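You operate a simulated robot arm through the tools that you are given. There is no shell and no other tool.

You run a simulated two-armed robot. Do the job below in one go: nothing can be reset, and whatever is moved stays where it is left.

Task
Peel the scuffed film off the drip tray's grid and cover that half with the fresh sheet.
Fine: lay the old film on the film board; smooth the new one with the felt block, square to the rim; put the block back. Set down upright: felt block. What is to be rubbed or washed off counts as gone when no trace of it is left.
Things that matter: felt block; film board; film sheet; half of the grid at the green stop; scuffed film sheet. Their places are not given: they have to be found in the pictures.

The check looks at the end state, three seconds after you hand in, the way a careful person would. Anything else that was tipped, shoved, dropped, spilled or broken makes it a failure. Lids that push on must go on centred and level and be pressed home; caps that screw on are set level and turned clockwise until they are tight. Flat cloth is picked up by pressing the open fingertips on it (5 to 10 N) and closing them slowly along it; thin cloth reads only 2 to 8 mm in the jaws.

Robot
Two 7-joint arms with three-finger grippers on one trunk that stands fixed in place. Base frame: the origin is at the foot of the trunk, x ahead of it, y to its left, z up. Readings come in m, degrees, newtons and seconds.
The left shoulder is at [0.07, 0.165, 1.213], the right one opposite. With the tool pointing down near the work surface each hand reaches from about 0.32 to 0.86 m from the base axis, measured 20 degrees to its own side. Payload 3.91 kg a hand.
The tool frame of a hand sits at the grasp point between the pads (the TCP): z along the fingers, y along the line on which they close. The tips reach 0.03 m beyond it. Largest opening 0.116 m; the body of the gripper starts 0.073 m behind the TCP.
Orientation is that of the tool frame in the base frame, as [roll, pitch, yaw] about the fixed x, y, z axes, in that order (R = Rz(yaw) Ry(pitch) Rx(roll)). With the fingers straight down and closing along the base's y, the tool's x points along the base's -x, its y along +y and its z along -z.

Tools
- The arms move only by the tool drive_tool. It takes "left_series", "right_series" or both (then of equal length, played together; a hand with none holds still); each is a list of rows, each a list of 7 numbers: the shift along the tool's x, y, z in m, then the turn, a rotation vector about the tool's x, y, z in degrees, then the gripper command, from -1 (fully open) to 1 (shut), values between in proportion. In form: [[x, y, z, wx, wy, wz, gripper], ...]. A call has 1 to 20 rows; each row shifts and turns the commanded pose from where the row before left it, along the tool's axes as they then stand. A row lasts 0.2 s, in which the tool goes at most 0.05 m and 8.6 degrees; a call with a longer step from one row to the next is refused whole, and so is a gripper value outside its range. Where a pose cannot be reached the arm comes as near as it can. A force on the tool above 40 N (or 10 N above the force at the start of the call, whichever is more), or a blocked arm, ends the call early, and 0.2 s more pass. The fingers move at their own pace (about 0.153 m/s each) and stop on an object; they squeeze with about 28 N. The grip force told is the motor's: it shows also when the fingers shut on nothing. Time passes only in rows, and 0.2 s behind the last, so rows that do not move let the fingers close. The reply holds the time, the measured pose of the TCP, the force on the tool along the base axes, the opening and the grip force, in the units named above and with some noise, with the torque about the TCP (base axes, N m) and any sound that the robot's microphone picked up.
- Cameras (640 x 400 px; columns grow to the right, rows downward): "scene" is now at [0.1216, 0.055, 1.528]; the picture's right is [0.63, -0.77, -0.00], its down [-0.53, -0.43, -0.73] and it looks along [0.56, 0.46, -0.69] (base axes); focal length 309 px, centre (320, 200). "left" rides on the left gripper at [0.075, 0.017, -0.088] in its tool frame; the picture's right is [-0.22, 0.97, 0.00], its down [-0.70, -0.16, -0.70] and it looks along [-0.68, -0.16, 0.71] (tool axes); focal length 247 px, centre (320, 200). "right" rides on the right gripper at [0.052, 0.056, -0.088] in its tool frame; the picture's right is [-0.73, 0.68, 0.00], its down [-0.49, -0.52, -0.70] and it looks along [-0.48, -0.51, 0.71] (tool axes); focal length 247 px, centre (320, 200).
- snapshot(camera): a new picture of that camera. It takes no simulated time.
- raise_lower(by): slides the trunk up (or, below 0, down) by that many m; the arms and the scene camera ride with it, the base frame stays. It gives what a move gives, with no picture.
- aim_head(pan, tilt): turns the head with the scene camera to pan (to the left, within 86 degrees either way) and tilt (down, from -29 to 69), counted from straight ahead of the robot. It gives what a move gives.
- measure_at(camera, pixels): for up to 12 pixels [column, row] of the newest picture of that camera ("zoom" is the newest enlarged one), the place [x, y, z] in the base frame of the surface seen there, good to about 0.002 m, but the place of the scene camera against the robot may be out by one fixed shift of up to 0.018 m in any direction. It takes no simulated time.
- zoom(camera, box): a new picture of the part [left, top, right, bottom] of that camera's present view, enlarged. It takes no simulated time.
- job_done(): hands the job in; it is judged then, once.

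Unless the task says otherwise, let go and move clear before handing in.

The tools are called after "Emit:" by a JSON object that holds its "fn" and its "kwargs". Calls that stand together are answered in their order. drive_tool: Moves the arms, as the interface text tells. Its arguments: {"type":"object","properties":{"left_series":{"type":"array"},"right_series":{"type":"array"}},"required":[]} The other tools are called the same way: raise_lower (by) slides the trunk up or down; aim_head (pan, tilt) turns the head that bears the scene camera; snapshot (camera) takes a picture; measure_at (camera, pixels) gives the place of the surface under pixels of a picture; zoom (camera, box) takes an enlarged picture of a part of a camera's view; job_done () hands the job in.

At the start:

```text
time: 0.0
left_tcp_pos: [0.4456, 0.5577, 1.1239]
left_tool_rot: [180.0, 0.0, -180.0]
left_contact_force: [-0.2, -0.5, 1.1]
left_wrist_torque: [-0.01, 0.02, -0.01]
left_gripper_width: 0.116
left_gripper_force: 0.1
right_tcp_pos: [0.432, 0.0393, 1.1986]
right_tool_rot: [179.9, 0.1, 179.9]
right_contact_force: [-0.1, -0.2, 0.0]
right_wrist_torque: [-0.01, 0.03, 0.0]
right_gripper_width: 0.1161
right_gripper_force: 0.0
trunk travel left (down, up): [-0.75, 0.09]
head pan, tilt: [39.2, 43.4]
```

scene: 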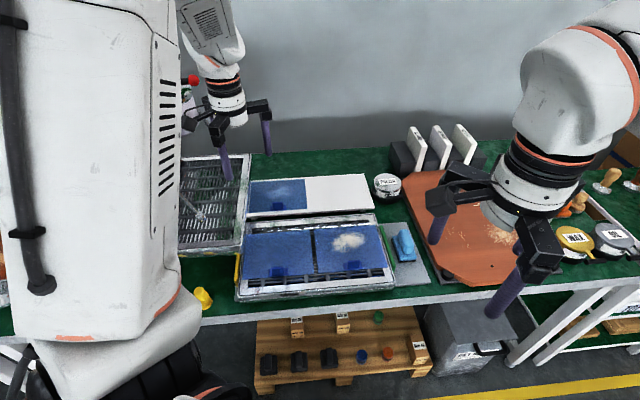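
right: 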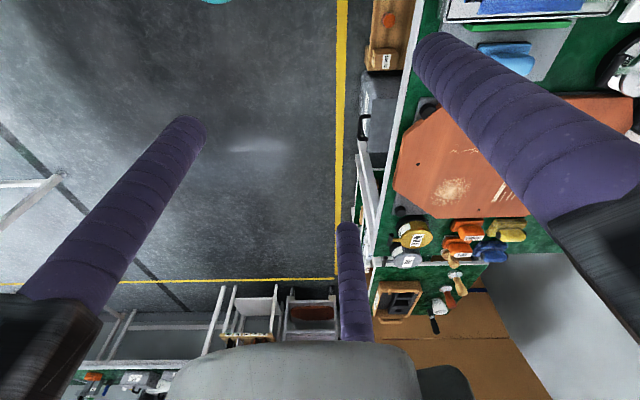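
left: 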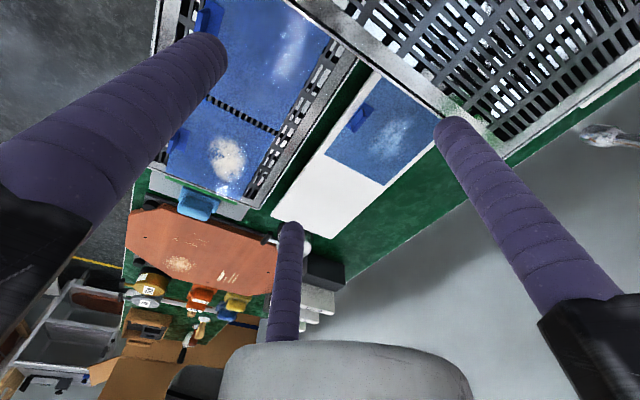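

The scene shows the drip tray with two blue films (around 280,255 and 350,250), the board with a fresh sheet (275,195) and a blue block at (403,245). I will zoom in for details before moving.

Emit:
{"fn": "zoom", "kwargs": {"camera": "scene", "box": [220, 160, 440, 310]}}

Emit:
{"fn": "zoom", "kwargs": {"camera": "left", "box": [120, 0, 460, 220]}}

```text
2.67 times, centred on (330, 235) of scene
```

zoom: 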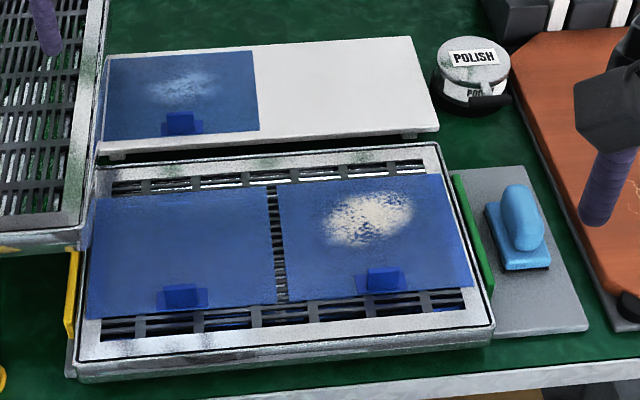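

```text
1.82 times, centred on (290, 110) of left
```

zoom: 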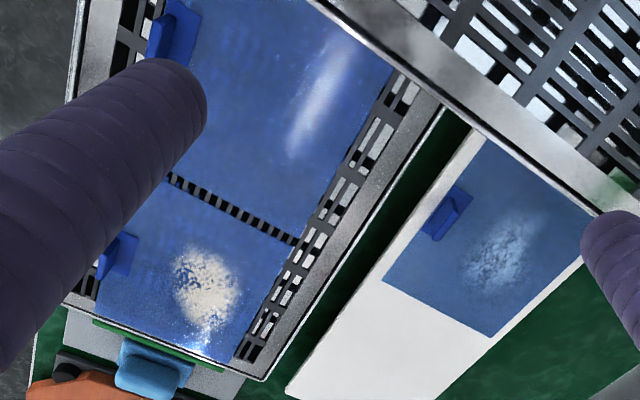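

The green stop is at the right (−y) end of the tray, by the scuffed film; each film has a small raised tab. I'll measure key points in the scene zoom and left picture.

Emit:
{"fn": "zoom", "kwargs": {"camera": "scene", "box": [220, 160, 440, 310]}}

Emit:
{"fn": "measure_at", "kwargs": {"camera": "zoom", "pixels": [[277, 186], [443, 176], [472, 288], [287, 300], [383, 273], [383, 285], [180, 115], [106, 60], [252, 52], [258, 129], [412, 38], [438, 128]]}}

Emit:
{"fn": "measure_at", "kwargs": {"camera": "zoom", "pixels": [[520, 200], [505, 255], [550, 262], [540, 330], [590, 328], [435, 148], [492, 320], [80, 355], [480, 230], [70, 300], [270, 290], [100, 138]]}}

Emit:
{"fn": "snapshot", "kwargs": {"camera": "left"}}

Emit:
{"fn": "measure_at", "kwargs": {"camera": "left", "pixels": [[384, 186], [325, 151], [434, 140], [368, 70], [268, 132], [242, 195], [172, 165], [197, 200], [360, 115], [240, 220], [214, 98], [205, 140]]}}

```text
2.67 times, centred on (330, 235) of scene
```

zoom: 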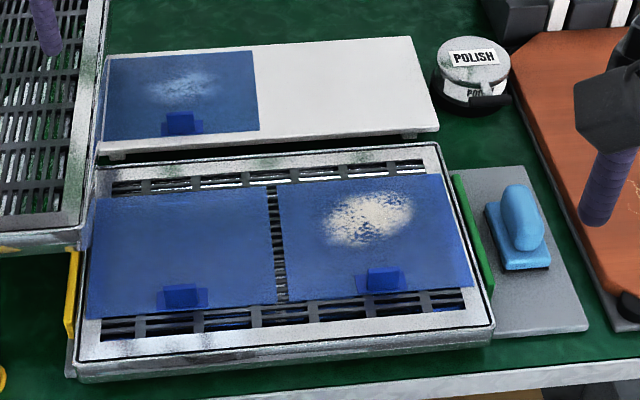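

```text
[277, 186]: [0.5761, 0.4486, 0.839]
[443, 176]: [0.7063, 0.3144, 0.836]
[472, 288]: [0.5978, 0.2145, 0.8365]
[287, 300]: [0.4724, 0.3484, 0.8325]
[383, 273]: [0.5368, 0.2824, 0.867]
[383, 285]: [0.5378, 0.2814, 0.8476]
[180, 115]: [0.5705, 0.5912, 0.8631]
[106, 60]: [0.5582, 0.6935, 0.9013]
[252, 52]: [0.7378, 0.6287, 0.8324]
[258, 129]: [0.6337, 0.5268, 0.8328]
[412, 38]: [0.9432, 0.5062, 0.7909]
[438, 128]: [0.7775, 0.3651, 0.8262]
```

```text
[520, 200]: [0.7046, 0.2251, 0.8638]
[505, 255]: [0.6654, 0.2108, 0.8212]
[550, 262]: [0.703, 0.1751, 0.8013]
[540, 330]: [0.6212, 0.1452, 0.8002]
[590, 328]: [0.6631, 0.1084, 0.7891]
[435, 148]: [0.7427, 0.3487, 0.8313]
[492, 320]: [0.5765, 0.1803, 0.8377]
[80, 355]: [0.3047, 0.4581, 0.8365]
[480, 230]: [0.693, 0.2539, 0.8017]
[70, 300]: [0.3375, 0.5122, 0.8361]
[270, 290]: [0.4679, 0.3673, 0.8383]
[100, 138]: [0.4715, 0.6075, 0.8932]
```

```text
taken
```

left: 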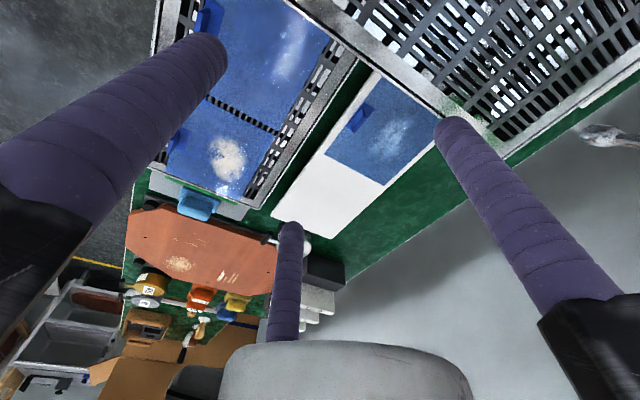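

```text
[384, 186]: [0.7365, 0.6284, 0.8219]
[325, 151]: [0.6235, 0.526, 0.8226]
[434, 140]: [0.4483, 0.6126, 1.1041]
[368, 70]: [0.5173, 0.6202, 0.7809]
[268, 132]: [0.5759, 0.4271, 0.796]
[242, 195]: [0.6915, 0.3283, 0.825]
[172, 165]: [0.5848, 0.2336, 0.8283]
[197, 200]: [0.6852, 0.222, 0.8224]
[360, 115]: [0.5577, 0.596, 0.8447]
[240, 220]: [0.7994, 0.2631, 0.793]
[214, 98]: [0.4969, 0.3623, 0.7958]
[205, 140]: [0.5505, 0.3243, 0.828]
```

The tray is turned about −46° in the base frame, with the film at the green end spanning roughly (0.576,0.449)–(0.598,0.215). I'll bring the left hand over the tray for an exact wrist view and move the right one out of the scene.

Emit:
{"fn": "drive_tool", "kwargs": {"left_series": [[0.01, -0.0333, 0.0207, 0, 0, 0, -1], [0.01, -0.0333, 0.0207, 0, 0, 0, -1], [0.01, -0.0333, 0.0207, 0, 0, 0, -1], [0.01, -0.0333, 0.0207, 0, 0, 0, -1], [0.01, -0.0333, 0.0207, 0, 0, 0, -1], [0.01, -0.0333, 0.0207, 0, 0, 0, -1]], "right_series": [[0.005, -0.04, 0.008, 0, 0, 0, -1], [0.005, -0.04, 0.008, 0, 0, 0, -1], [0.005, -0.04, 0.008, 0, 0, 0, -1], [0.005, -0.04, 0.008, 0, 0, 0, -1], [0.005, -0.04, 0.008, 0, 0, 0, -1], [0.005, -0.04, 0.008, 0, 0, 0, -1]]}}

Emit:
{"fn": "snapshot", "kwargs": {"camera": "left"}}

Emit:
{"fn": "snapshot", "kwargs": {"camera": "scene"}}

```text
time: 1.4
left_tcp_pos: [0.3857, 0.3562, 1.0021]
left_tool_rot: [179.8, 0.0, 179.9]
left_contact_force: [-0.3, -0.2, -0.2]
left_wrist_torque: [0.05, -0.01, -0.02]
left_gripper_width: 0.1161
left_gripper_force: 0.0
right_tcp_pos: [0.4027, -0.2046, 1.1485]
right_tool_rot: [179.9, 0.0, -179.9]
right_contact_force: [-0.7, -0.8, -0.1]
right_wrist_torque: [0.06, 0.0, 0.01]
right_gripper_width: 0.1159
right_gripper_force: 0.2
trunk travel left (down, up): [-0.75, 0.09]
head pan, tilt: [39.2, 43.4]
```

```text
taken
```

left: 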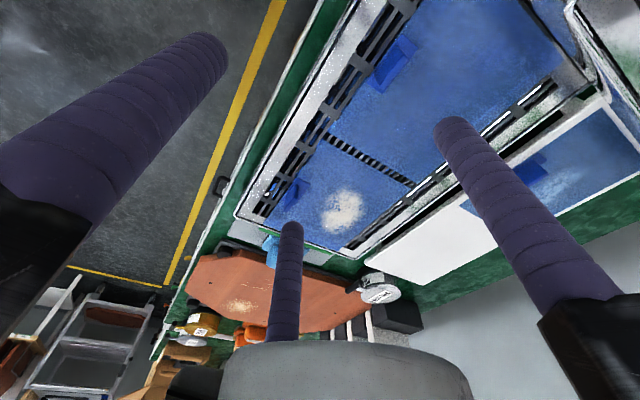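

```text
taken
```

scene: 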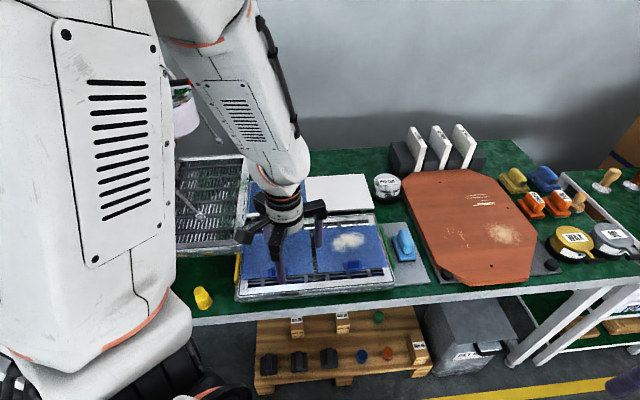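

The left camera now sees the scuffed film (270–410, 150–245). I'll zoom in on it and on the items further away to identify the felt block.

Emit:
{"fn": "zoom", "kwargs": {"camera": "left", "box": [220, 100, 460, 270]}}

Emit:
{"fn": "measure_at", "kwargs": {"camera": "zoom", "pixels": [[277, 108], [502, 248], [340, 393], [115, 310], [190, 240], [205, 225], [320, 310], [130, 375], [300, 85], [600, 190], [490, 400], [620, 395]]}}

Emit:
{"fn": "zoom", "kwargs": {"camera": "scene", "box": [370, 120, 640, 290]}}

```text
2.35 times, centred on (340, 185) of left
```

zoom: 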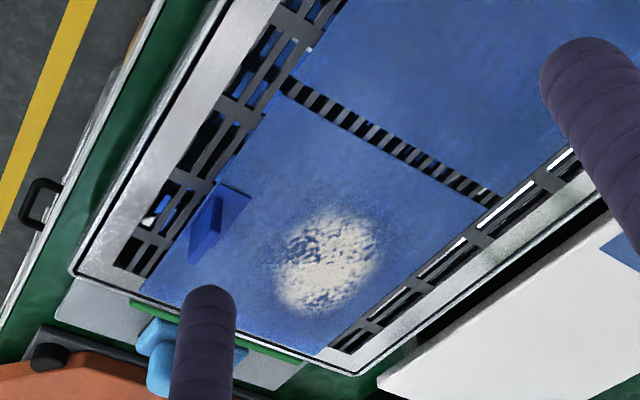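

```text
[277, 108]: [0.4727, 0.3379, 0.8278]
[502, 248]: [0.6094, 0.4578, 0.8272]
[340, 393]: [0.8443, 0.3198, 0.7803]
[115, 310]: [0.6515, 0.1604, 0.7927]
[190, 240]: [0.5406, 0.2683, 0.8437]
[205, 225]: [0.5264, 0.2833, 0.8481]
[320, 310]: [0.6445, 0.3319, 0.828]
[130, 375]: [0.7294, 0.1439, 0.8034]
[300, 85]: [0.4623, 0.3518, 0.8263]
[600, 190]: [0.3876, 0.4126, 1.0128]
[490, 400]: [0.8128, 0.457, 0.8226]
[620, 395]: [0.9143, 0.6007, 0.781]
```

```text
2.35 times, centred on (505, 205) of scene
```

zoom: 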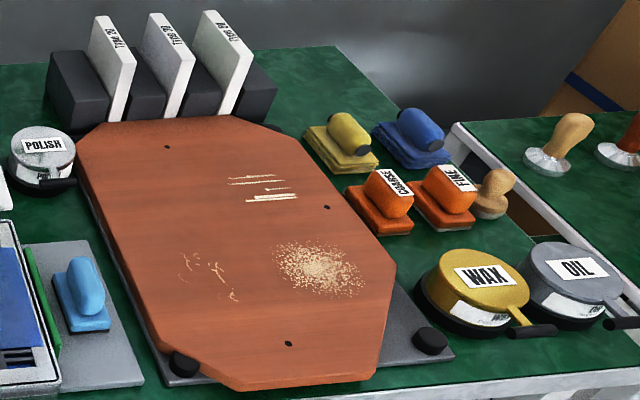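

The light-blue block on the grey mat by the green stop is the felt block (others are labelled sanding blocks). I'll re-measure the film corners, tab and rim with corrected pixels.

Emit:
{"fn": "zoom", "kwargs": {"camera": "left", "box": [220, 100, 460, 270]}}

Emit:
{"fn": "measure_at", "kwargs": {"camera": "zoom", "pixels": [[280, 106], [483, 216], [400, 285], [322, 352], [145, 288], [213, 190], [218, 215], [192, 250], [215, 183], [248, 195], [78, 268], [360, 372]]}}

Emit:
{"fn": "zoom", "kwargs": {"camera": "left", "box": [260, 160, 340, 220]}}

```text
2.35 times, centred on (340, 185) of left
```

zoom: 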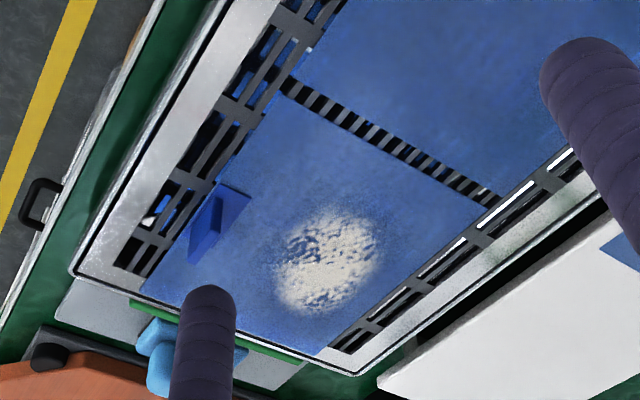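

```text
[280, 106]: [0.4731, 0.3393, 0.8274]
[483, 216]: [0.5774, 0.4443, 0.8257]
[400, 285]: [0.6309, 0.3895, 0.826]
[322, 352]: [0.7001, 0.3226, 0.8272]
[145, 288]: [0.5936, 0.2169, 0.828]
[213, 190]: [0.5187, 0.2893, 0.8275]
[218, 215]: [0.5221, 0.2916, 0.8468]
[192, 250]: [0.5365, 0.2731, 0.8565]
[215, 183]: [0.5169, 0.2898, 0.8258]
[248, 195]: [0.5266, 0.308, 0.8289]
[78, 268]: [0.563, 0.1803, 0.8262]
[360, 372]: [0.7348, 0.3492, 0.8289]
```

```text
6.67 times, centred on (300, 190) of left
```

zoom: 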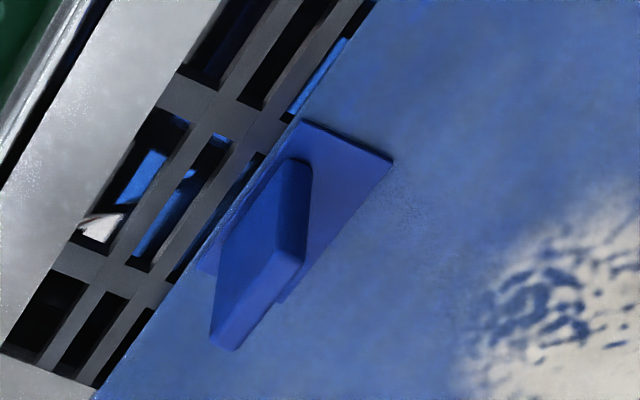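

The tab is an upright thin blade on a flat patch at the film's near edge, parallel to that edge. I'll measure it exactly.

Emit:
{"fn": "measure_at", "kwargs": {"camera": "zoom", "pixels": [[292, 165], [305, 170], [300, 250], [285, 262], [225, 345], [215, 330], [255, 235], [235, 280], [380, 165], [305, 125], [280, 300], [210, 270]]}}

Emit:
{"fn": "snapshot", "kwargs": {"camera": "left"}}

Emit:
{"fn": "measure_at", "kwargs": {"camera": "left", "pixels": [[270, 243], [270, 252], [275, 238], [370, 262], [430, 285], [497, 247], [461, 208], [528, 165], [545, 165], [632, 95], [600, 105], [560, 180]]}}

```text
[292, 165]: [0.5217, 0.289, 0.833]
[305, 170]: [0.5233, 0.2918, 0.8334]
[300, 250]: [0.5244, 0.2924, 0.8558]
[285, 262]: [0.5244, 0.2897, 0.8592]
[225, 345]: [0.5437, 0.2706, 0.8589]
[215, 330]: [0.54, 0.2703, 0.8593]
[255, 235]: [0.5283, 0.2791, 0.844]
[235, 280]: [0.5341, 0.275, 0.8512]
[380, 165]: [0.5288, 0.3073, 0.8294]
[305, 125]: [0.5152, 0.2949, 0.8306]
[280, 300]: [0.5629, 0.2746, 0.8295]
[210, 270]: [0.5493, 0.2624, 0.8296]
```

```text
taken
```

left: 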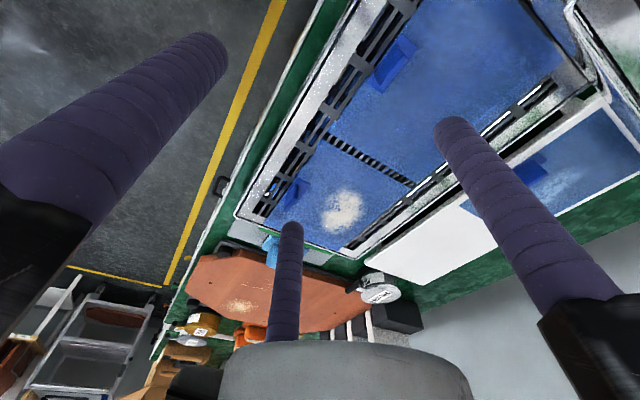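

```text
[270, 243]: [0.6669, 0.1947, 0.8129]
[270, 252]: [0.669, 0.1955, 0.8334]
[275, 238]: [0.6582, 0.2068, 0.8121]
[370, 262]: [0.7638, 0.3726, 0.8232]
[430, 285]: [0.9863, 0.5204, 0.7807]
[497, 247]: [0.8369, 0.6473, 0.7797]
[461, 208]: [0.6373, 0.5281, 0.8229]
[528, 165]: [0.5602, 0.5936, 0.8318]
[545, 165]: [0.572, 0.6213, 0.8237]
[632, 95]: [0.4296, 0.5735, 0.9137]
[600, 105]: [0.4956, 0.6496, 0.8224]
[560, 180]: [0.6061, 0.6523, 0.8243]
```

The tab blade is centred near (0.533, 0.281), z 0.83–0.859, running along −45°; the film lies at z≈0.828. I'll turn the left hand 45° so it closes across the blade and go above it.

Emit:
{"fn": "drive_tool", "kwargs": {"left_series": [[0, 0, 0, 0, 0, 7.5, -1], [0, 0, 0, 0, 0, 7.5, -1], [0, 0, 0, 0, 0, 7.5, -1], [0, 0, 0, 0, 0, 7.5, -1], [0, 0, 0, 0, 0, 7.5, -1], [0, 0, 0, 0, 0, 7.5, -1], [-0.0314, 0.0102, 0.014, 0, 0, 0, -1], [-0.0314, 0.0102, 0.014, 0, 0, 0, -1], [-0.0314, 0.0102, 0.014, 0, 0, 0, -1], [-0.0314, 0.0102, 0.014, 0, 0, 0, -1], [-0.0314, 0.0102, 0.014, 0, 0, 0, -1], [0, 0, 0, 0, 0, 0, -1]]}}

Emit:
{"fn": "snapshot", "kwargs": {"camera": "left"}}

Emit:
{"fn": "snapshot", "kwargs": {"camera": "scene"}}

```text
time: 4.0
left_tcp_pos: [0.5303, 0.2818, 0.9296]
left_tool_rot: [179.9, 0.0, 135.0]
left_contact_force: [-0.8, 0.5, 0.5]
left_wrist_torque: [-0.01, 0.02, -0.01]
left_gripper_width: 0.1159
left_gripper_force: 0.0
right_tcp_pos: [0.4041, -0.2002, 1.1506]
right_tool_rot: [-179.9, 0.2, 179.9]
right_contact_force: [-0.6, 0.6, 0.0]
right_wrist_torque: [-0.03, -0.02, 0.05]
right_gripper_width: 0.1161
right_gripper_force: 0.1
trunk travel left (down, up): [-0.75, 0.09]
head pan, tilt: [39.2, 43.4]
```

```text
taken
```

left: 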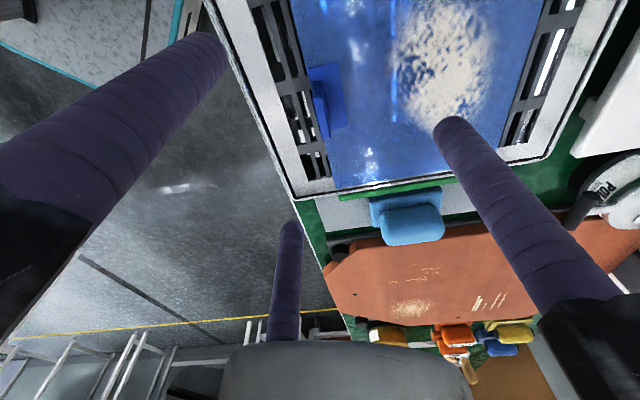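

```text
taken
```

scene: 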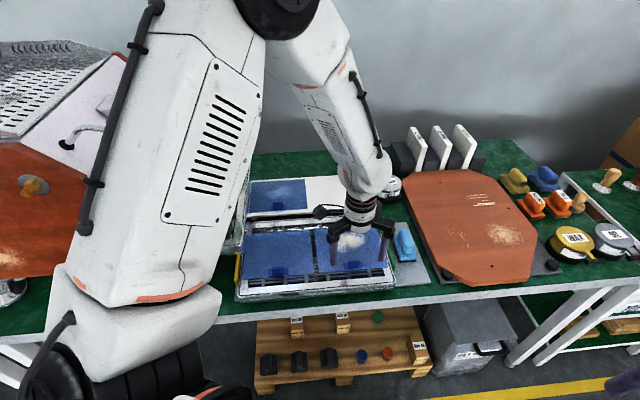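

From here the tab is at (325,105) and the felt block at (408,215), with the film's end edge at row 185. I'll measure those in the exact wrist camera.

Emit:
{"fn": "zoom", "kwargs": {"camera": "left", "box": [280, 40, 460, 250]}}

Emit:
{"fn": "measure_at", "kwargs": {"camera": "left", "pixels": [[315, 82], [325, 137], [320, 100], [343, 68], [345, 128], [308, 70], [335, 188], [492, 150], [301, 195], [305, 190], [548, 155], [400, 186]]}}

Emit:
{"fn": "measure_at", "kwargs": {"camera": "left", "pixels": [[370, 200], [437, 188], [376, 226], [441, 220], [384, 240], [440, 236], [410, 215], [318, 215], [322, 235], [440, 205], [400, 198], [412, 240]]}}

```text
1.90 times, centred on (370, 145) of left
```

zoom: 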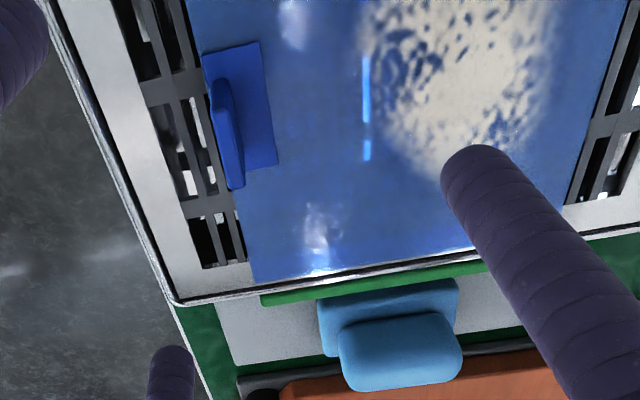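

```text
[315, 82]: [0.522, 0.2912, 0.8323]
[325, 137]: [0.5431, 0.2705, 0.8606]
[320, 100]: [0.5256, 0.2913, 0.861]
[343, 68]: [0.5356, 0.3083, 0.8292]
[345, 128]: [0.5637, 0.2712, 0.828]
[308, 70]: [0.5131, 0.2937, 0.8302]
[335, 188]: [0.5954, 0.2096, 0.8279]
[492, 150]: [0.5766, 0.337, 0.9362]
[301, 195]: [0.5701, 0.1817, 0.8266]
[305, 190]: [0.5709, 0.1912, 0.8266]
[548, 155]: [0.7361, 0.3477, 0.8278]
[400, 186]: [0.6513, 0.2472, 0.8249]
```

```text
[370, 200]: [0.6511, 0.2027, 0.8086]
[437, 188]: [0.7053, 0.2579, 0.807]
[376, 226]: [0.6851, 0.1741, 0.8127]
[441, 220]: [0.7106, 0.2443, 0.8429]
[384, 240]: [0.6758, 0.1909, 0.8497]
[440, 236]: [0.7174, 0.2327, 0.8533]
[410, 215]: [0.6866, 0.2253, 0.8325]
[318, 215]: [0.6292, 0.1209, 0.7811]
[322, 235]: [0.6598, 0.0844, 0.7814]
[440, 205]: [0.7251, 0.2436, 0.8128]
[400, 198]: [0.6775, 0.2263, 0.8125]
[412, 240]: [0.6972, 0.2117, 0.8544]
```

The blade centre is (0.534, 0.281), 4 mm from my TCP, top at z 0.861. I'll shift, half-close, and descend to TCP z≈0.865 (tips 7 mm above the film).

Emit:
{"fn": "drive_tool", "kwargs": {"left_series": [[-0.0035, 0.002, 0.015, 0, 0, 0, -0.2], [0, 0, 0.02, 0, 0, 0, -0.2], [0, 0, 0.018, 0, 0, 0, -0.2], [0, 0, 0.011, 0, 0, 0, -0.2], [0, 0, 0, 0, 0, 0, -0.2]]}}

Emit:
{"fn": "snapshot", "kwargs": {"camera": "left"}}

Emit:
{"fn": "zoom", "kwargs": {"camera": "scene", "box": [290, 190, 410, 300]}}

```text
time: 5.2
left_tcp_pos: [0.536, 0.2792, 0.8653]
left_tool_rot: [-180.0, 0.0, 135.0]
left_contact_force: [-0.9, 0.1, -0.2]
left_wrist_torque: [-0.02, -0.03, -0.01]
left_gripper_width: 0.0695
left_gripper_force: 0.0
right_tcp_pos: [0.4039, -0.2005, 1.1504]
right_tool_rot: [179.9, 0.1, 179.9]
right_contact_force: [0.1, 0.9, 0.5]
right_wrist_torque: [-0.01, -0.01, 0.0]
right_gripper_width: 0.1159
right_gripper_force: 0.0
trunk travel left (down, up): [-0.75, 0.09]
head pan, tilt: [39.2, 43.4]
```

```text
taken
```

left: 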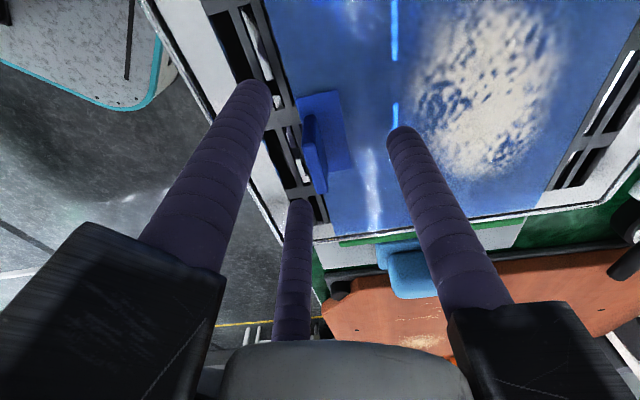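

```text
3.64 times, centred on (350, 245) of scene
```

zoom: 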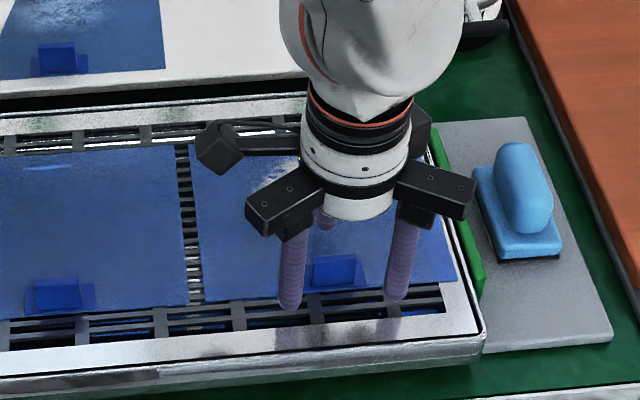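

The hand is around the tab; the wrist picture shows purple fingers at (255,90), (400,135) and (297,205), i.e. three jaws visually, so I want the blade well centred. I'll re-measure the blade here.

Emit:
{"fn": "zoom", "kwargs": {"camera": "left", "box": [270, 70, 370, 210]}}

Emit:
{"fn": "measure_at", "kwargs": {"camera": "left", "pixels": [[305, 117], [312, 118], [309, 145], [320, 192], [326, 187], [314, 170], [320, 150], [303, 125]]}}

```text
2.86 times, centred on (320, 140) of left
```

zoom: 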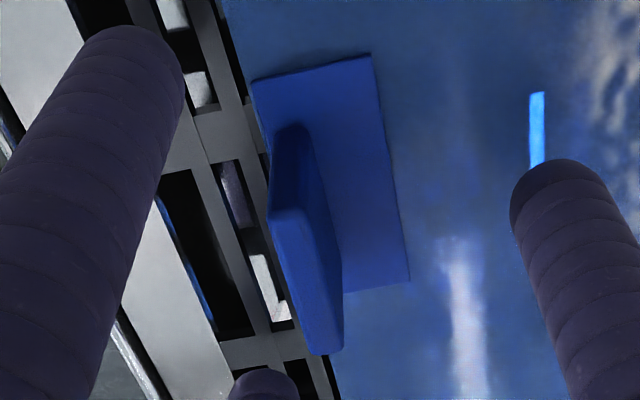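

```text
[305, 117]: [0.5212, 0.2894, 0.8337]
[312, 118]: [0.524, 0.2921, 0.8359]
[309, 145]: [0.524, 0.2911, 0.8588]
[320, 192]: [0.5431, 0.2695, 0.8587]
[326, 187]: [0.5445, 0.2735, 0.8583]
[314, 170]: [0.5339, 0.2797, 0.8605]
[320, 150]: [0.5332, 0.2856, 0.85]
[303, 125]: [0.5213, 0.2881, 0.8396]
```

Blade centre is (0.5335, 0.281); I shift 3 mm along tool +x and close slowly.

Emit:
{"fn": "drive_tool", "kwargs": {"left_series": [[0.003, 0, 0.001, 0, 0, 0, 0.2], [0, 0, 0, 0, 0, 0, 0.5], [0, 0, 0, 0, 0, 0, 0.8], [0, 0, 0, 0, 0, 0, 1], [0, 0, 0, 0, 0, 0, 1], [0, 0, 0, 0, 0, 0, 1]]}}

Emit:
{"fn": "snapshot", "kwargs": {"camera": "left"}}

Emit:
{"fn": "zoom", "kwargs": {"camera": "scene", "box": [290, 190, 410, 300]}}

```text
time: 6.6
left_tcp_pos: [0.5335, 0.2817, 0.8646]
left_tool_rot: [179.8, 0.0, 135.0]
left_contact_force: [0.5, 0.2, 0.4]
left_wrist_torque: [0.03, 0.04, -0.01]
left_gripper_width: 0.0126
left_gripper_force: 27.5
right_tcp_pos: [0.4036, -0.2015, 1.1502]
right_tool_rot: [179.9, 0.0, 179.9]
right_contact_force: [0.3, 0.8, 0.3]
right_wrist_torque: [0.01, -0.01, -0.04]
right_gripper_width: 0.116
right_gripper_force: 0.3
trunk travel left (down, up): [-0.75, 0.09]
head pan, tilt: [39.2, 43.4]
```

```text
taken
```

left: 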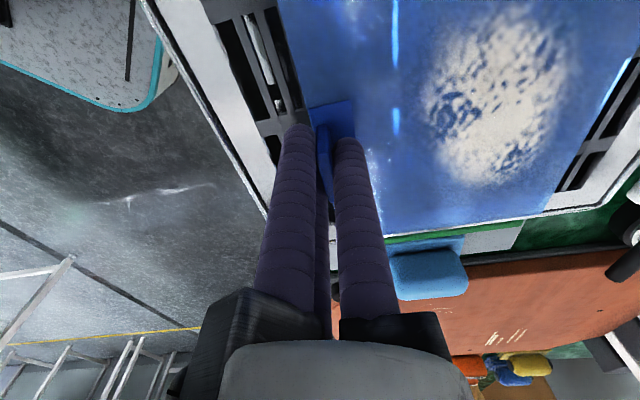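

```text
3.64 times, centred on (350, 245) of scene
```

zoom: 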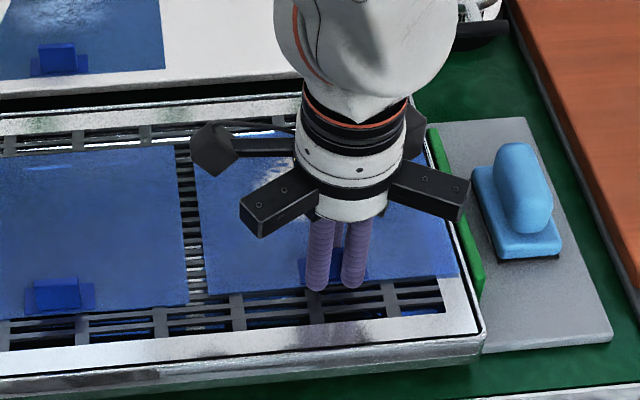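

The grip reads 12.6 mm at 27.5 N with the blade between the fingers. Now I lift slowly to start the peel and watch the force.

Emit:
{"fn": "drive_tool", "kwargs": {"left_series": [[0, 0, -0.004, 0, 0, 0, 1], [0, 0, -0.004, 0, 0, 0, 1], [0, 0, -0.004, 0, 0, 0, 1], [0, 0, -0.004, 0, 0, 0, 1], [0, 0, -0.004, 0, 0, 0, 1], [0, 0, -0.004, 0, 0, 0, 1]]}}

Emit:
{"fn": "snapshot", "kwargs": {"camera": "left"}}

Emit:
{"fn": "zoom", "kwargs": {"camera": "scene", "box": [290, 190, 410, 300]}}

```text
time: 8.0
left_tcp_pos: [0.5338, 0.2819, 0.8887]
left_tool_rot: [180.0, -0.1, 135.0]
left_contact_force: [0.0, 0.6, -1.0]
left_wrist_torque: [0.0, 0.01, 0.02]
left_gripper_width: 0.0124
left_gripper_force: 28.4
right_tcp_pos: [0.4029, -0.2013, 1.1522]
right_tool_rot: [-180.0, 0.0, 179.9]
right_contact_force: [0.5, 0.6, 0.3]
right_wrist_torque: [0.0, 0.0, 0.02]
right_gripper_width: 0.1161
right_gripper_force: 0.0
trunk travel left (down, up): [-0.75, 0.09]
head pan, tilt: [39.2, 43.4]
```

```text
taken
```

left: 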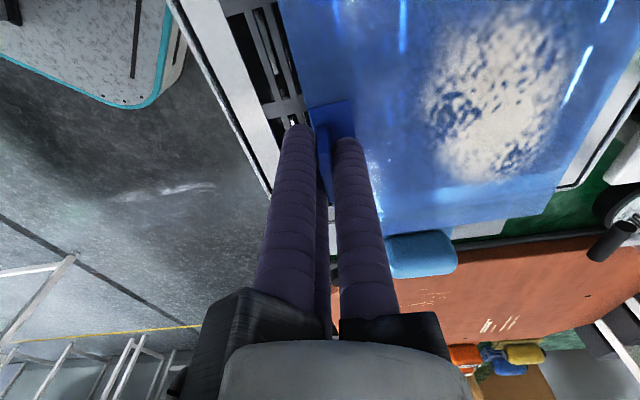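

```text
3.64 times, centred on (350, 245) of scene
```

zoom: 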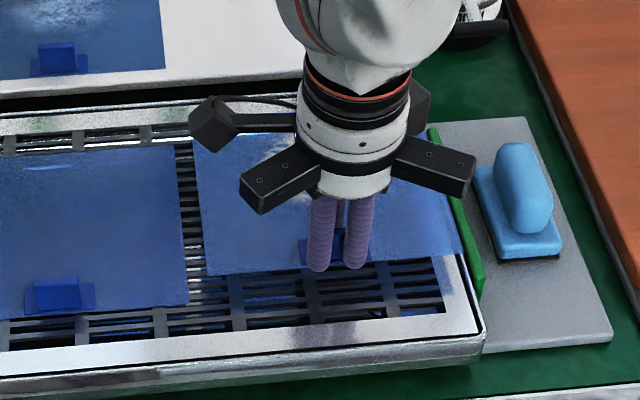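

The film has come up with the tab and looks like a stiff flat sheet. I'll measure its height in several places to see whether it rose level.

Emit:
{"fn": "measure_at", "kwargs": {"camera": "left", "pixels": [[335, 110], [400, 210], [350, 222], [500, 205], [550, 195], [545, 110], [600, 30], [500, 30], [400, 60], [430, 150]]}}

Emit:
{"fn": "snapshot", "kwargs": {"camera": "scene"}}

```text
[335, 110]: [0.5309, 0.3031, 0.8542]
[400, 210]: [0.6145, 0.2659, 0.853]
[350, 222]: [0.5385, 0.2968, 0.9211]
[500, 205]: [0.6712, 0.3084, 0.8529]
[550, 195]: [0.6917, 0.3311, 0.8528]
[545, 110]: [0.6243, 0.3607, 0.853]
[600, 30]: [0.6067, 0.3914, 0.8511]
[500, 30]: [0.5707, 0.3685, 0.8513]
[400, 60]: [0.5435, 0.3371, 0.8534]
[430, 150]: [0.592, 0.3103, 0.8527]
```

```text
taken
```

scene: 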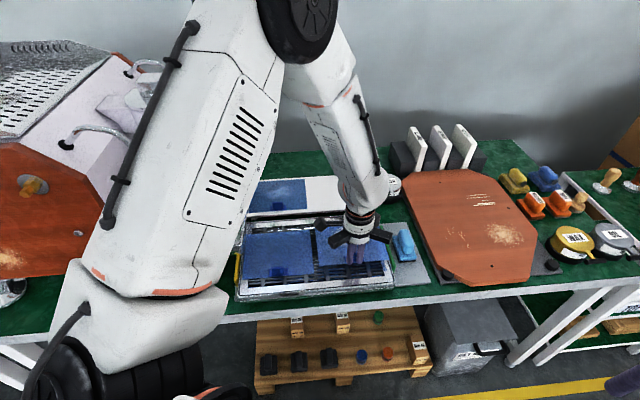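

The sheet is stiff and level at z≈0.853. Now I need the film board geometry exactly; I'll zoom in the scene on the board and measure its corners, plus reference points known from the wrist camera.

Emit:
{"fn": "zoom", "kwargs": {"camera": "scene", "box": [235, 165, 395, 265]}}

Emit:
{"fn": "measure_at", "kwargs": {"camera": "zoom", "pixels": [[200, 65], [285, 58], [298, 170], [110, 180], [60, 75], [280, 120], [150, 165], [30, 220], [200, 150], [275, 62], [292, 165], [180, 165]]}}

```text
4.00 times, centred on (315, 215) of scene
```

zoom: 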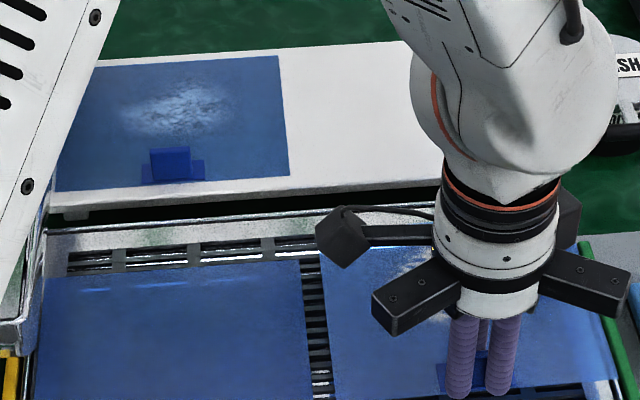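

```text
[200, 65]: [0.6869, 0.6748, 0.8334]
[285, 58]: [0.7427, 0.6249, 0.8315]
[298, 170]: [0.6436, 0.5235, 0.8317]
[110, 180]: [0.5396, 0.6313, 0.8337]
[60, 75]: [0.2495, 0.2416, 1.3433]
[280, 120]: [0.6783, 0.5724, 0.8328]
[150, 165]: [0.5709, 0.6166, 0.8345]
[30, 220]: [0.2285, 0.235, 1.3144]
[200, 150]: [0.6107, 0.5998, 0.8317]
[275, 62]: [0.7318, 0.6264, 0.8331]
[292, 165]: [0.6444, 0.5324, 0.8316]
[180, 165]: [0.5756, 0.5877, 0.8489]
```

The board's empty half lies right of the fresh sheet's edge (scene ~(0.643,0.524)–(0.743,0.625)), surface z≈0.8225 by the wrist camera. I'll raise the old film and carry it along +v over that half.

Emit:
{"fn": "drive_tool", "kwargs": {"left_series": [[0, 0, -0.015, 0, 0, 0, 1], [0, 0, -0.025, 0, 0, 0, 1], [0, 0, -0.025, 0, 0, 0, 1], [0, 0, -0.02, 0, 0, 0, 1], [0.0004, 0.015, 0, 0, 0, 0, 1], [0.0004, 0.025, 0, 0, 0, 0, 1], [0.0004, 0.03, 0, 0, 0, 0, 1], [0.0004, 0.03, 0, 0, 0, 0, 1], [0.0004, 0.03, 0, 0, 0, 0, 1], [0.0004, 0.03, 0, 0, 0, 0, 1], [0.0004, 0.03, 0, 0, 0, 0, 1], [0.0004, 0.03, 0, 0, 0, 0, 1], [0.0001, 0.02, 0, 0, 0, 0, 1], [0, 0.01, 0, 0, 0, 0, 1], [0, 0, 0, 0, 0, 0, 1]]}}

Emit:
{"fn": "snapshot", "kwargs": {"camera": "left"}}

Emit:
{"fn": "snapshot", "kwargs": {"camera": "scene"}}

```text
time: 11.2
left_tcp_pos: [0.7083, 0.4622, 0.9748]
left_tool_rot: [180.0, 0.0, 135.0]
left_contact_force: [-0.4, 0.2, -0.2]
left_wrist_torque: [0.03, 0.03, 0.0]
left_gripper_width: 0.0125
left_gripper_force: 27.9
right_tcp_pos: [0.4035, -0.2012, 1.1503]
right_tool_rot: [180.0, 0.0, 179.9]
right_contact_force: [-0.4, 0.2, -0.8]
right_wrist_torque: [0.02, -0.01, 0.02]
right_gripper_width: 0.1161
right_gripper_force: 0.0
trunk travel left (down, up): [-0.75, 0.09]
head pan, tilt: [39.2, 43.4]
```

```text
taken
```

left: 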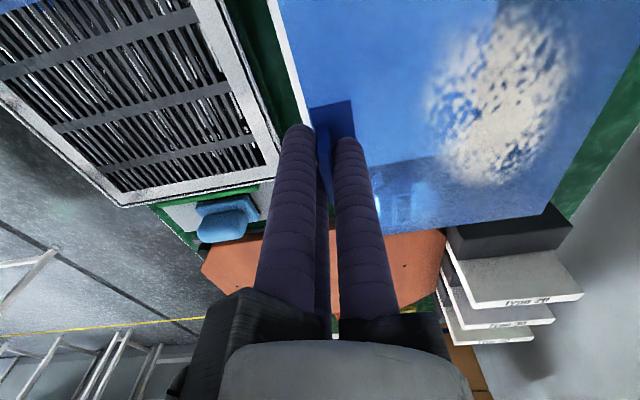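

```text
taken
```

scene: 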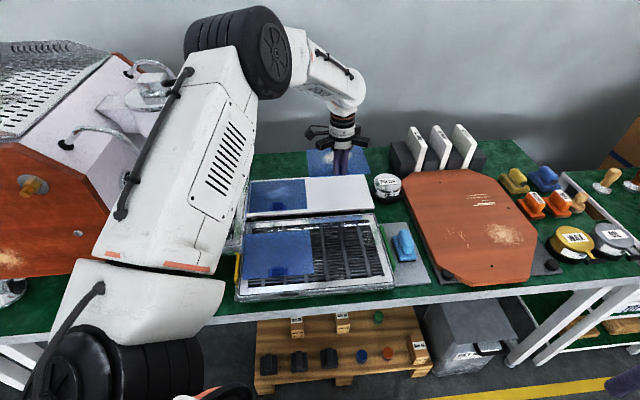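

The old film is over the board and the board is fully visible. I'll zoom to measure the board corners and the polish jar before lowering.

Emit:
{"fn": "zoom", "kwargs": {"camera": "scene", "box": [235, 130, 415, 242]}}

Emit:
{"fn": "measure_at", "kwargs": {"camera": "zoom", "pixels": [[255, 182], [263, 278], [472, 164], [493, 270], [260, 290], [490, 200], [505, 235], [512, 160], [545, 155], [50, 308], [470, 175], [486, 262]]}}

```text
3.56 times, centred on (325, 186) of scene
```

zoom: 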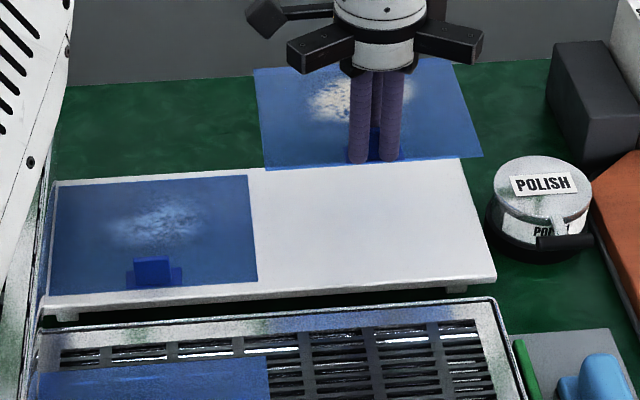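

```text
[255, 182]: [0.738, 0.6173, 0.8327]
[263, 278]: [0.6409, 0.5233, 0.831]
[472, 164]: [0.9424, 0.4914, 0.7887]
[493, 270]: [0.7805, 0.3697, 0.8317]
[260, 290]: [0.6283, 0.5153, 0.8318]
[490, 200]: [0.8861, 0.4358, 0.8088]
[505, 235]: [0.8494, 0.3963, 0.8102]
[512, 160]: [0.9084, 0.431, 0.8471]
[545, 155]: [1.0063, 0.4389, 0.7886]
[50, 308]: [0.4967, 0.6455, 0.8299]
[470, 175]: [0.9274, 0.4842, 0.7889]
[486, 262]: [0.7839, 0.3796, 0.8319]
```

The empty half is about 0.21 m long, so the 0.172 m film fits with ~2 cm margins; the jar at (0.85–0.9, 0.40–0.43) is clear. I lower to ~2 cm above and compare.

Emit:
{"fn": "drive_tool", "kwargs": {"left_series": [[0, 0, 0.02, 0, 0, 0, 1], [0, 0, 0.02, 0, 0, 0, 1], [0, 0, 0.02, 0, 0, 0, 1], [0, 0, 0.02, 0, 0, 0, 1], [0, 0, 0.015, 0, 0, 0, 1], [0, 0, 0, 0, 0, 0, 1]]}}

Emit:
{"fn": "zoom", "kwargs": {"camera": "scene", "box": [235, 130, 415, 242]}}

Emit:
{"fn": "measure_at", "kwargs": {"camera": "zoom", "pixels": [[255, 277], [249, 276], [285, 270], [295, 255], [285, 250], [470, 240], [480, 245], [493, 272], [450, 165], [440, 170], [280, 170], [270, 170]]}}

Emit:
{"fn": "snapshot", "kwargs": {"camera": "left"}}

```text
time: 12.6
left_tcp_pos: [0.7094, 0.4621, 0.8789]
left_tool_rot: [-180.0, 0.0, 135.0]
left_contact_force: [-0.3, 0.5, 0.4]
left_wrist_torque: [-0.01, 0.06, 0.0]
left_gripper_width: 0.0125
left_gripper_force: 28.3
right_tcp_pos: [0.4035, -0.2004, 1.1501]
right_tool_rot: [-179.9, -0.1, 180.0]
right_contact_force: [-0.5, 0.0, -0.1]
right_wrist_torque: [0.03, 0.01, 0.02]
right_gripper_width: 0.1157
right_gripper_force: 0.0
trunk travel left (down, up): [-0.75, 0.09]
head pan, tilt: [39.2, 43.4]
```

```text
3.56 times, centred on (325, 186) of scene
```

zoom: 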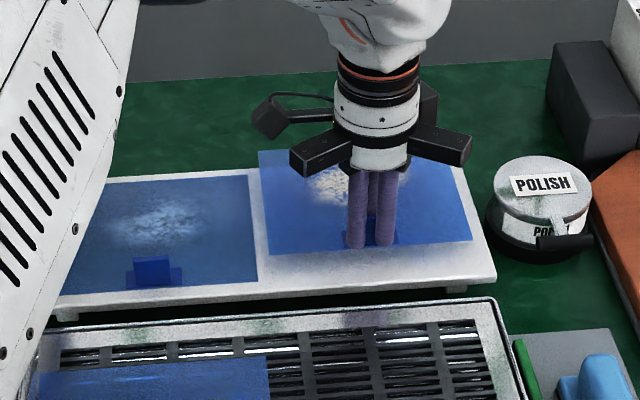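

```text
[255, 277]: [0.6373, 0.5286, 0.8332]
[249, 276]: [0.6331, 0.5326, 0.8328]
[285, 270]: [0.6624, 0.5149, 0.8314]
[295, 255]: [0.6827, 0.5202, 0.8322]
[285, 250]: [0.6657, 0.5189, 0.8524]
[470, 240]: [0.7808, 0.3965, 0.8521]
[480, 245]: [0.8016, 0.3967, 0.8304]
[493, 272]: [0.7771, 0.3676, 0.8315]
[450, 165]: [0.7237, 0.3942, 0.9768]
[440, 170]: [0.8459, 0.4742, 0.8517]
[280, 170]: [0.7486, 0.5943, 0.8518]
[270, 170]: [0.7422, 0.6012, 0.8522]
```

```text
taken
```

left: 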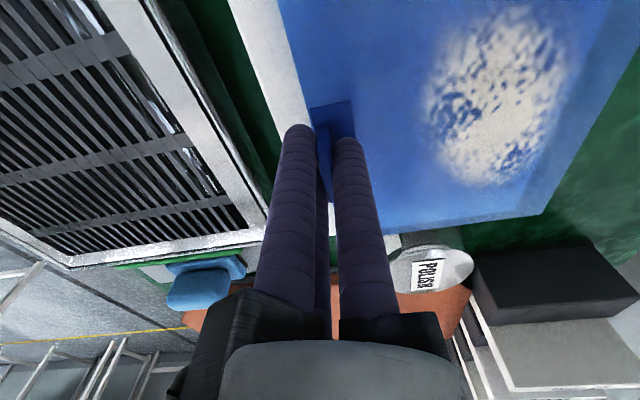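

The film sits ~1 cm too far from the near edge and ~5 mm too far to the end. I'll correct (tool +x 4 mm, −y 9 mm) and lower to just above the board.

Emit:
{"fn": "drive_tool", "kwargs": {"left_series": [[0.004, -0.009, 0.005, 0, 0, 0, 1], [0, 0, 0.006, 0, 0, 0, 1], [0, 0, 0.003, 0, 0, 0, 1], [0, 0, 0.001, 0, 0, 0, 1], [0, 0, 0.001, 0, 0, 0, 1], [0, 0, 0, 0, 0, 0, 1]]}}

Emit:
{"fn": "zoom", "kwargs": {"camera": "scene", "box": [235, 130, 415, 242]}}

Emit:
{"fn": "measure_at", "kwargs": {"camera": "zoom", "pixels": [[285, 270], [275, 275], [475, 258], [465, 255], [285, 175], [440, 180]]}}

```text
time: 14.0
left_tcp_pos: [0.6997, 0.4583, 0.8628]
left_tool_rot: [180.0, 0.0, 134.9]
left_contact_force: [0.6, -0.2, -0.6]
left_wrist_torque: [-0.02, -0.01, -0.05]
left_gripper_width: 0.012
left_gripper_force: 27.8
right_tcp_pos: [0.4041, -0.2013, 1.1501]
right_tool_rot: [180.0, 0.0, 179.9]
right_contact_force: [-0.5, -0.2, -0.4]
right_wrist_torque: [-0.02, 0.03, -0.01]
right_gripper_width: 0.1162
right_gripper_force: 0.0
trunk travel left (down, up): [-0.75, 0.09]
head pan, tilt: [39.2, 43.4]
```

```text
3.56 times, centred on (325, 186) of scene
```

zoom: 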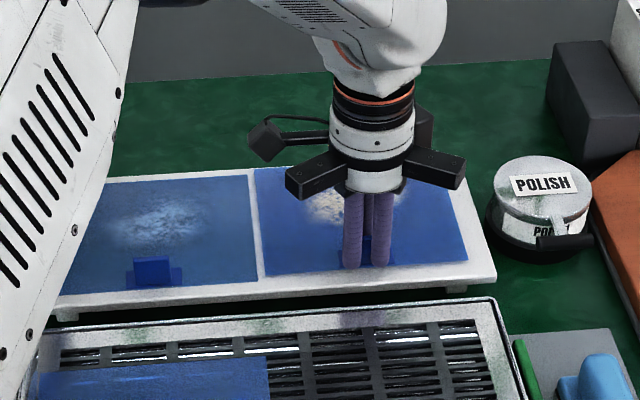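

```text
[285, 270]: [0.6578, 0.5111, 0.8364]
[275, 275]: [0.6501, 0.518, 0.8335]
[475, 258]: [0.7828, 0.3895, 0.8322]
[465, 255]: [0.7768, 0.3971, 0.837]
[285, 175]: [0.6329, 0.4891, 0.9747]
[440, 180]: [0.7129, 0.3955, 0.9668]
```

The film is now ~4 mm above the board with a 9 mm gap left and 27 mm right; I shift 7 mm toward the end and set it down in 1 mm steps.

Emit:
{"fn": "drive_tool", "kwargs": {"left_series": [[-0.007, 0, 0, 0, 0, 0, 1], [0, 0, 0.001, 0, 0, 0, 1], [0, 0, 0.001, 0, 0, 0, 1], [0, 0, 0.001, 0, 0, 0, 1], [0, 0, 0.0005, 0, 0, 0, 1], [0, 0, 0, 0, 0, 0, 1]]}}

Emit:
{"fn": "zoom", "kwargs": {"camera": "scene", "box": [235, 130, 415, 242]}}

Emit:
{"fn": "measure_at", "kwargs": {"camera": "zoom", "pixels": [[285, 270], [275, 275], [475, 258], [465, 255], [465, 240], [300, 265]]}}

```text
time: 15.4
left_tcp_pos: [0.7062, 0.4525, 0.8586]
left_tool_rot: [179.9, 0.0, 135.0]
left_contact_force: [0.0, 1.7, 3.7]
left_wrist_torque: [0.23, 0.21, -0.04]
left_gripper_width: 0.0126
left_gripper_force: 27.9
right_tcp_pos: [0.4037, -0.2016, 1.15]
right_tool_rot: [179.9, 0.0, 179.9]
right_contact_force: [0.1, -0.5, -0.2]
right_wrist_torque: [-0.02, -0.02, 0.01]
right_gripper_width: 0.116
right_gripper_force: 0.0
trunk travel left (down, up): [-0.75, 0.09]
head pan, tilt: [39.2, 43.4]
```

```text
3.56 times, centred on (325, 186) of scene
```

zoom: 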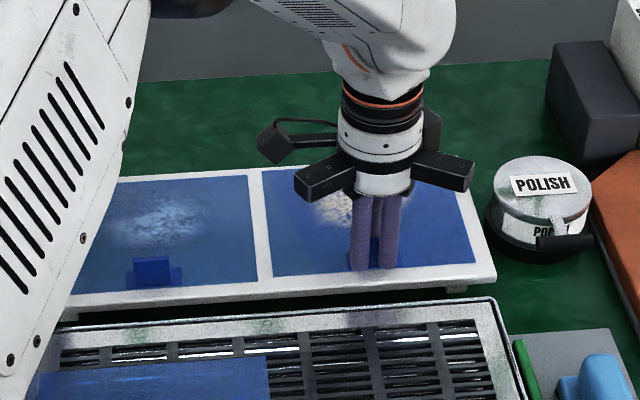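

```text
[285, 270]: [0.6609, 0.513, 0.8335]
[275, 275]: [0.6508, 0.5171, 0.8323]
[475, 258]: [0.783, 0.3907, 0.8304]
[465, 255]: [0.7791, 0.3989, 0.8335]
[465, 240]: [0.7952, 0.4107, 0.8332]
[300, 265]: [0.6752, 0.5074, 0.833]
```

Contact (3.7 N) with the film flat on the board at z≈0.833 and even margins. I release, rise, and move along −u to above the fresh sheet's tab.

Emit:
{"fn": "drive_tool", "kwargs": {"left_series": [[0, 0, 0, 0, 0, 0, 0.6], [0, 0, 0, 0, 0, 0, 0.2], [0, 0, 0, 0, 0, 0, 0], [0, 0, -0.01, 0, 0, 0, 0], [0, 0, -0.02, 0, 0, 0, 0], [0, 0, -0.025, 0, 0, 0, 0], [0, 0, -0.025, 0, 0, 0, -0.2], [0.02, 0, -0.02, 0, 0, 0, -0.2], [0.03, 0.001, 0, 0, 0, 0, -0.2], [0.03, 0.001, 0, 0, 0, 0, -0.2], [0.03, 0.001, 0, 0, 0, 0, -0.2], [0.03, 0.001, 0, 0, 0, 0, -0.2], [0.03, 0.001, 0, 0, 0, 0, -0.2], [0.02, 0, 0, 0, 0, 0, -0.2], [0, 0, 0, 0, 0, 0, -0.2]]}}

Emit:
{"fn": "snapshot", "kwargs": {"camera": "left"}}

Emit:
{"fn": "snapshot", "kwargs": {"camera": "scene"}}

```text
time: 18.6
left_tcp_pos: [0.575, 0.592, 0.9585]
left_tool_rot: [180.0, 0.0, 134.9]
left_contact_force: [-0.7, -0.6, -0.1]
left_wrist_torque: [0.01, -0.03, 0.02]
left_gripper_width: 0.0696
left_gripper_force: 0.1
right_tcp_pos: [0.4041, -0.2024, 1.1493]
right_tool_rot: [179.8, -0.2, 179.9]
right_contact_force: [-0.6, 0.2, 0.6]
right_wrist_torque: [0.01, 0.01, 0.03]
right_gripper_width: 0.1158
right_gripper_force: 0.1
trunk travel left (down, up): [-0.75, 0.09]
head pan, tilt: [39.2, 43.4]
```

```text
taken
```

left: 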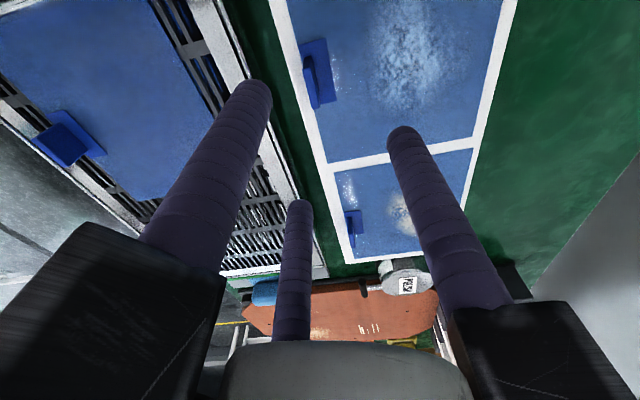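

```text
taken
```

scene: 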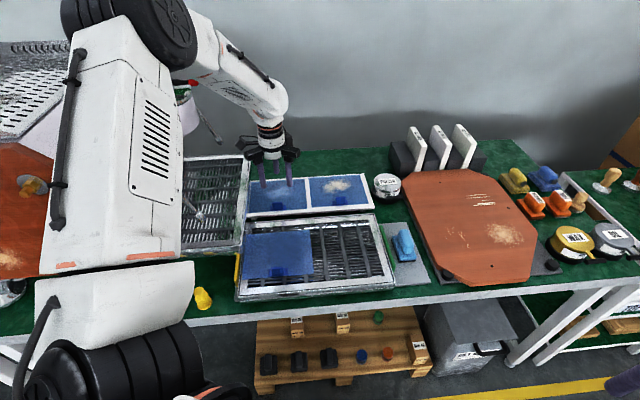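

The old film lies neatly on the board's other half, and the fresh sheet's tab is visible at (318,80). I'll measure the tab and the sheet's corners.

Emit:
{"fn": "zoom", "kwargs": {"camera": "left", "box": [260, 0, 400, 180]}}

Emit:
{"fn": "measure_at", "kwargs": {"camera": "left", "pixels": [[304, 57], [310, 57], [307, 75], [313, 107], [318, 104], [312, 90], [324, 42], [335, 100], [300, 40], [328, 162], [475, 138], [312, 106]]}}

```text
2.22 times, centred on (330, 90) of left
```

zoom: 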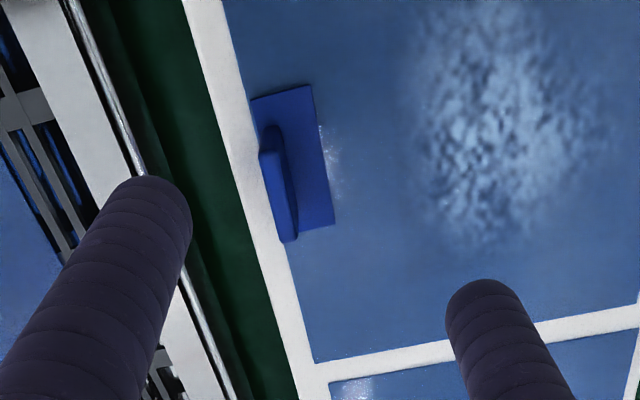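

```text
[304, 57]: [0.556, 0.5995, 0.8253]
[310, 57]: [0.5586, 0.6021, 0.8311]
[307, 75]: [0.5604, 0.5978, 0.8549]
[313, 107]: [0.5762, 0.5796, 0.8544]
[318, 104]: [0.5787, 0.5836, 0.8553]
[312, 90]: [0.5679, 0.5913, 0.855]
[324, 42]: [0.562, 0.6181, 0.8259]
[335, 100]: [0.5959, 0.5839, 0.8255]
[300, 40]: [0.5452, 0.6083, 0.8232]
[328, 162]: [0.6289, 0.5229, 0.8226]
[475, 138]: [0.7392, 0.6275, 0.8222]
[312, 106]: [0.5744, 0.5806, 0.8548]
```

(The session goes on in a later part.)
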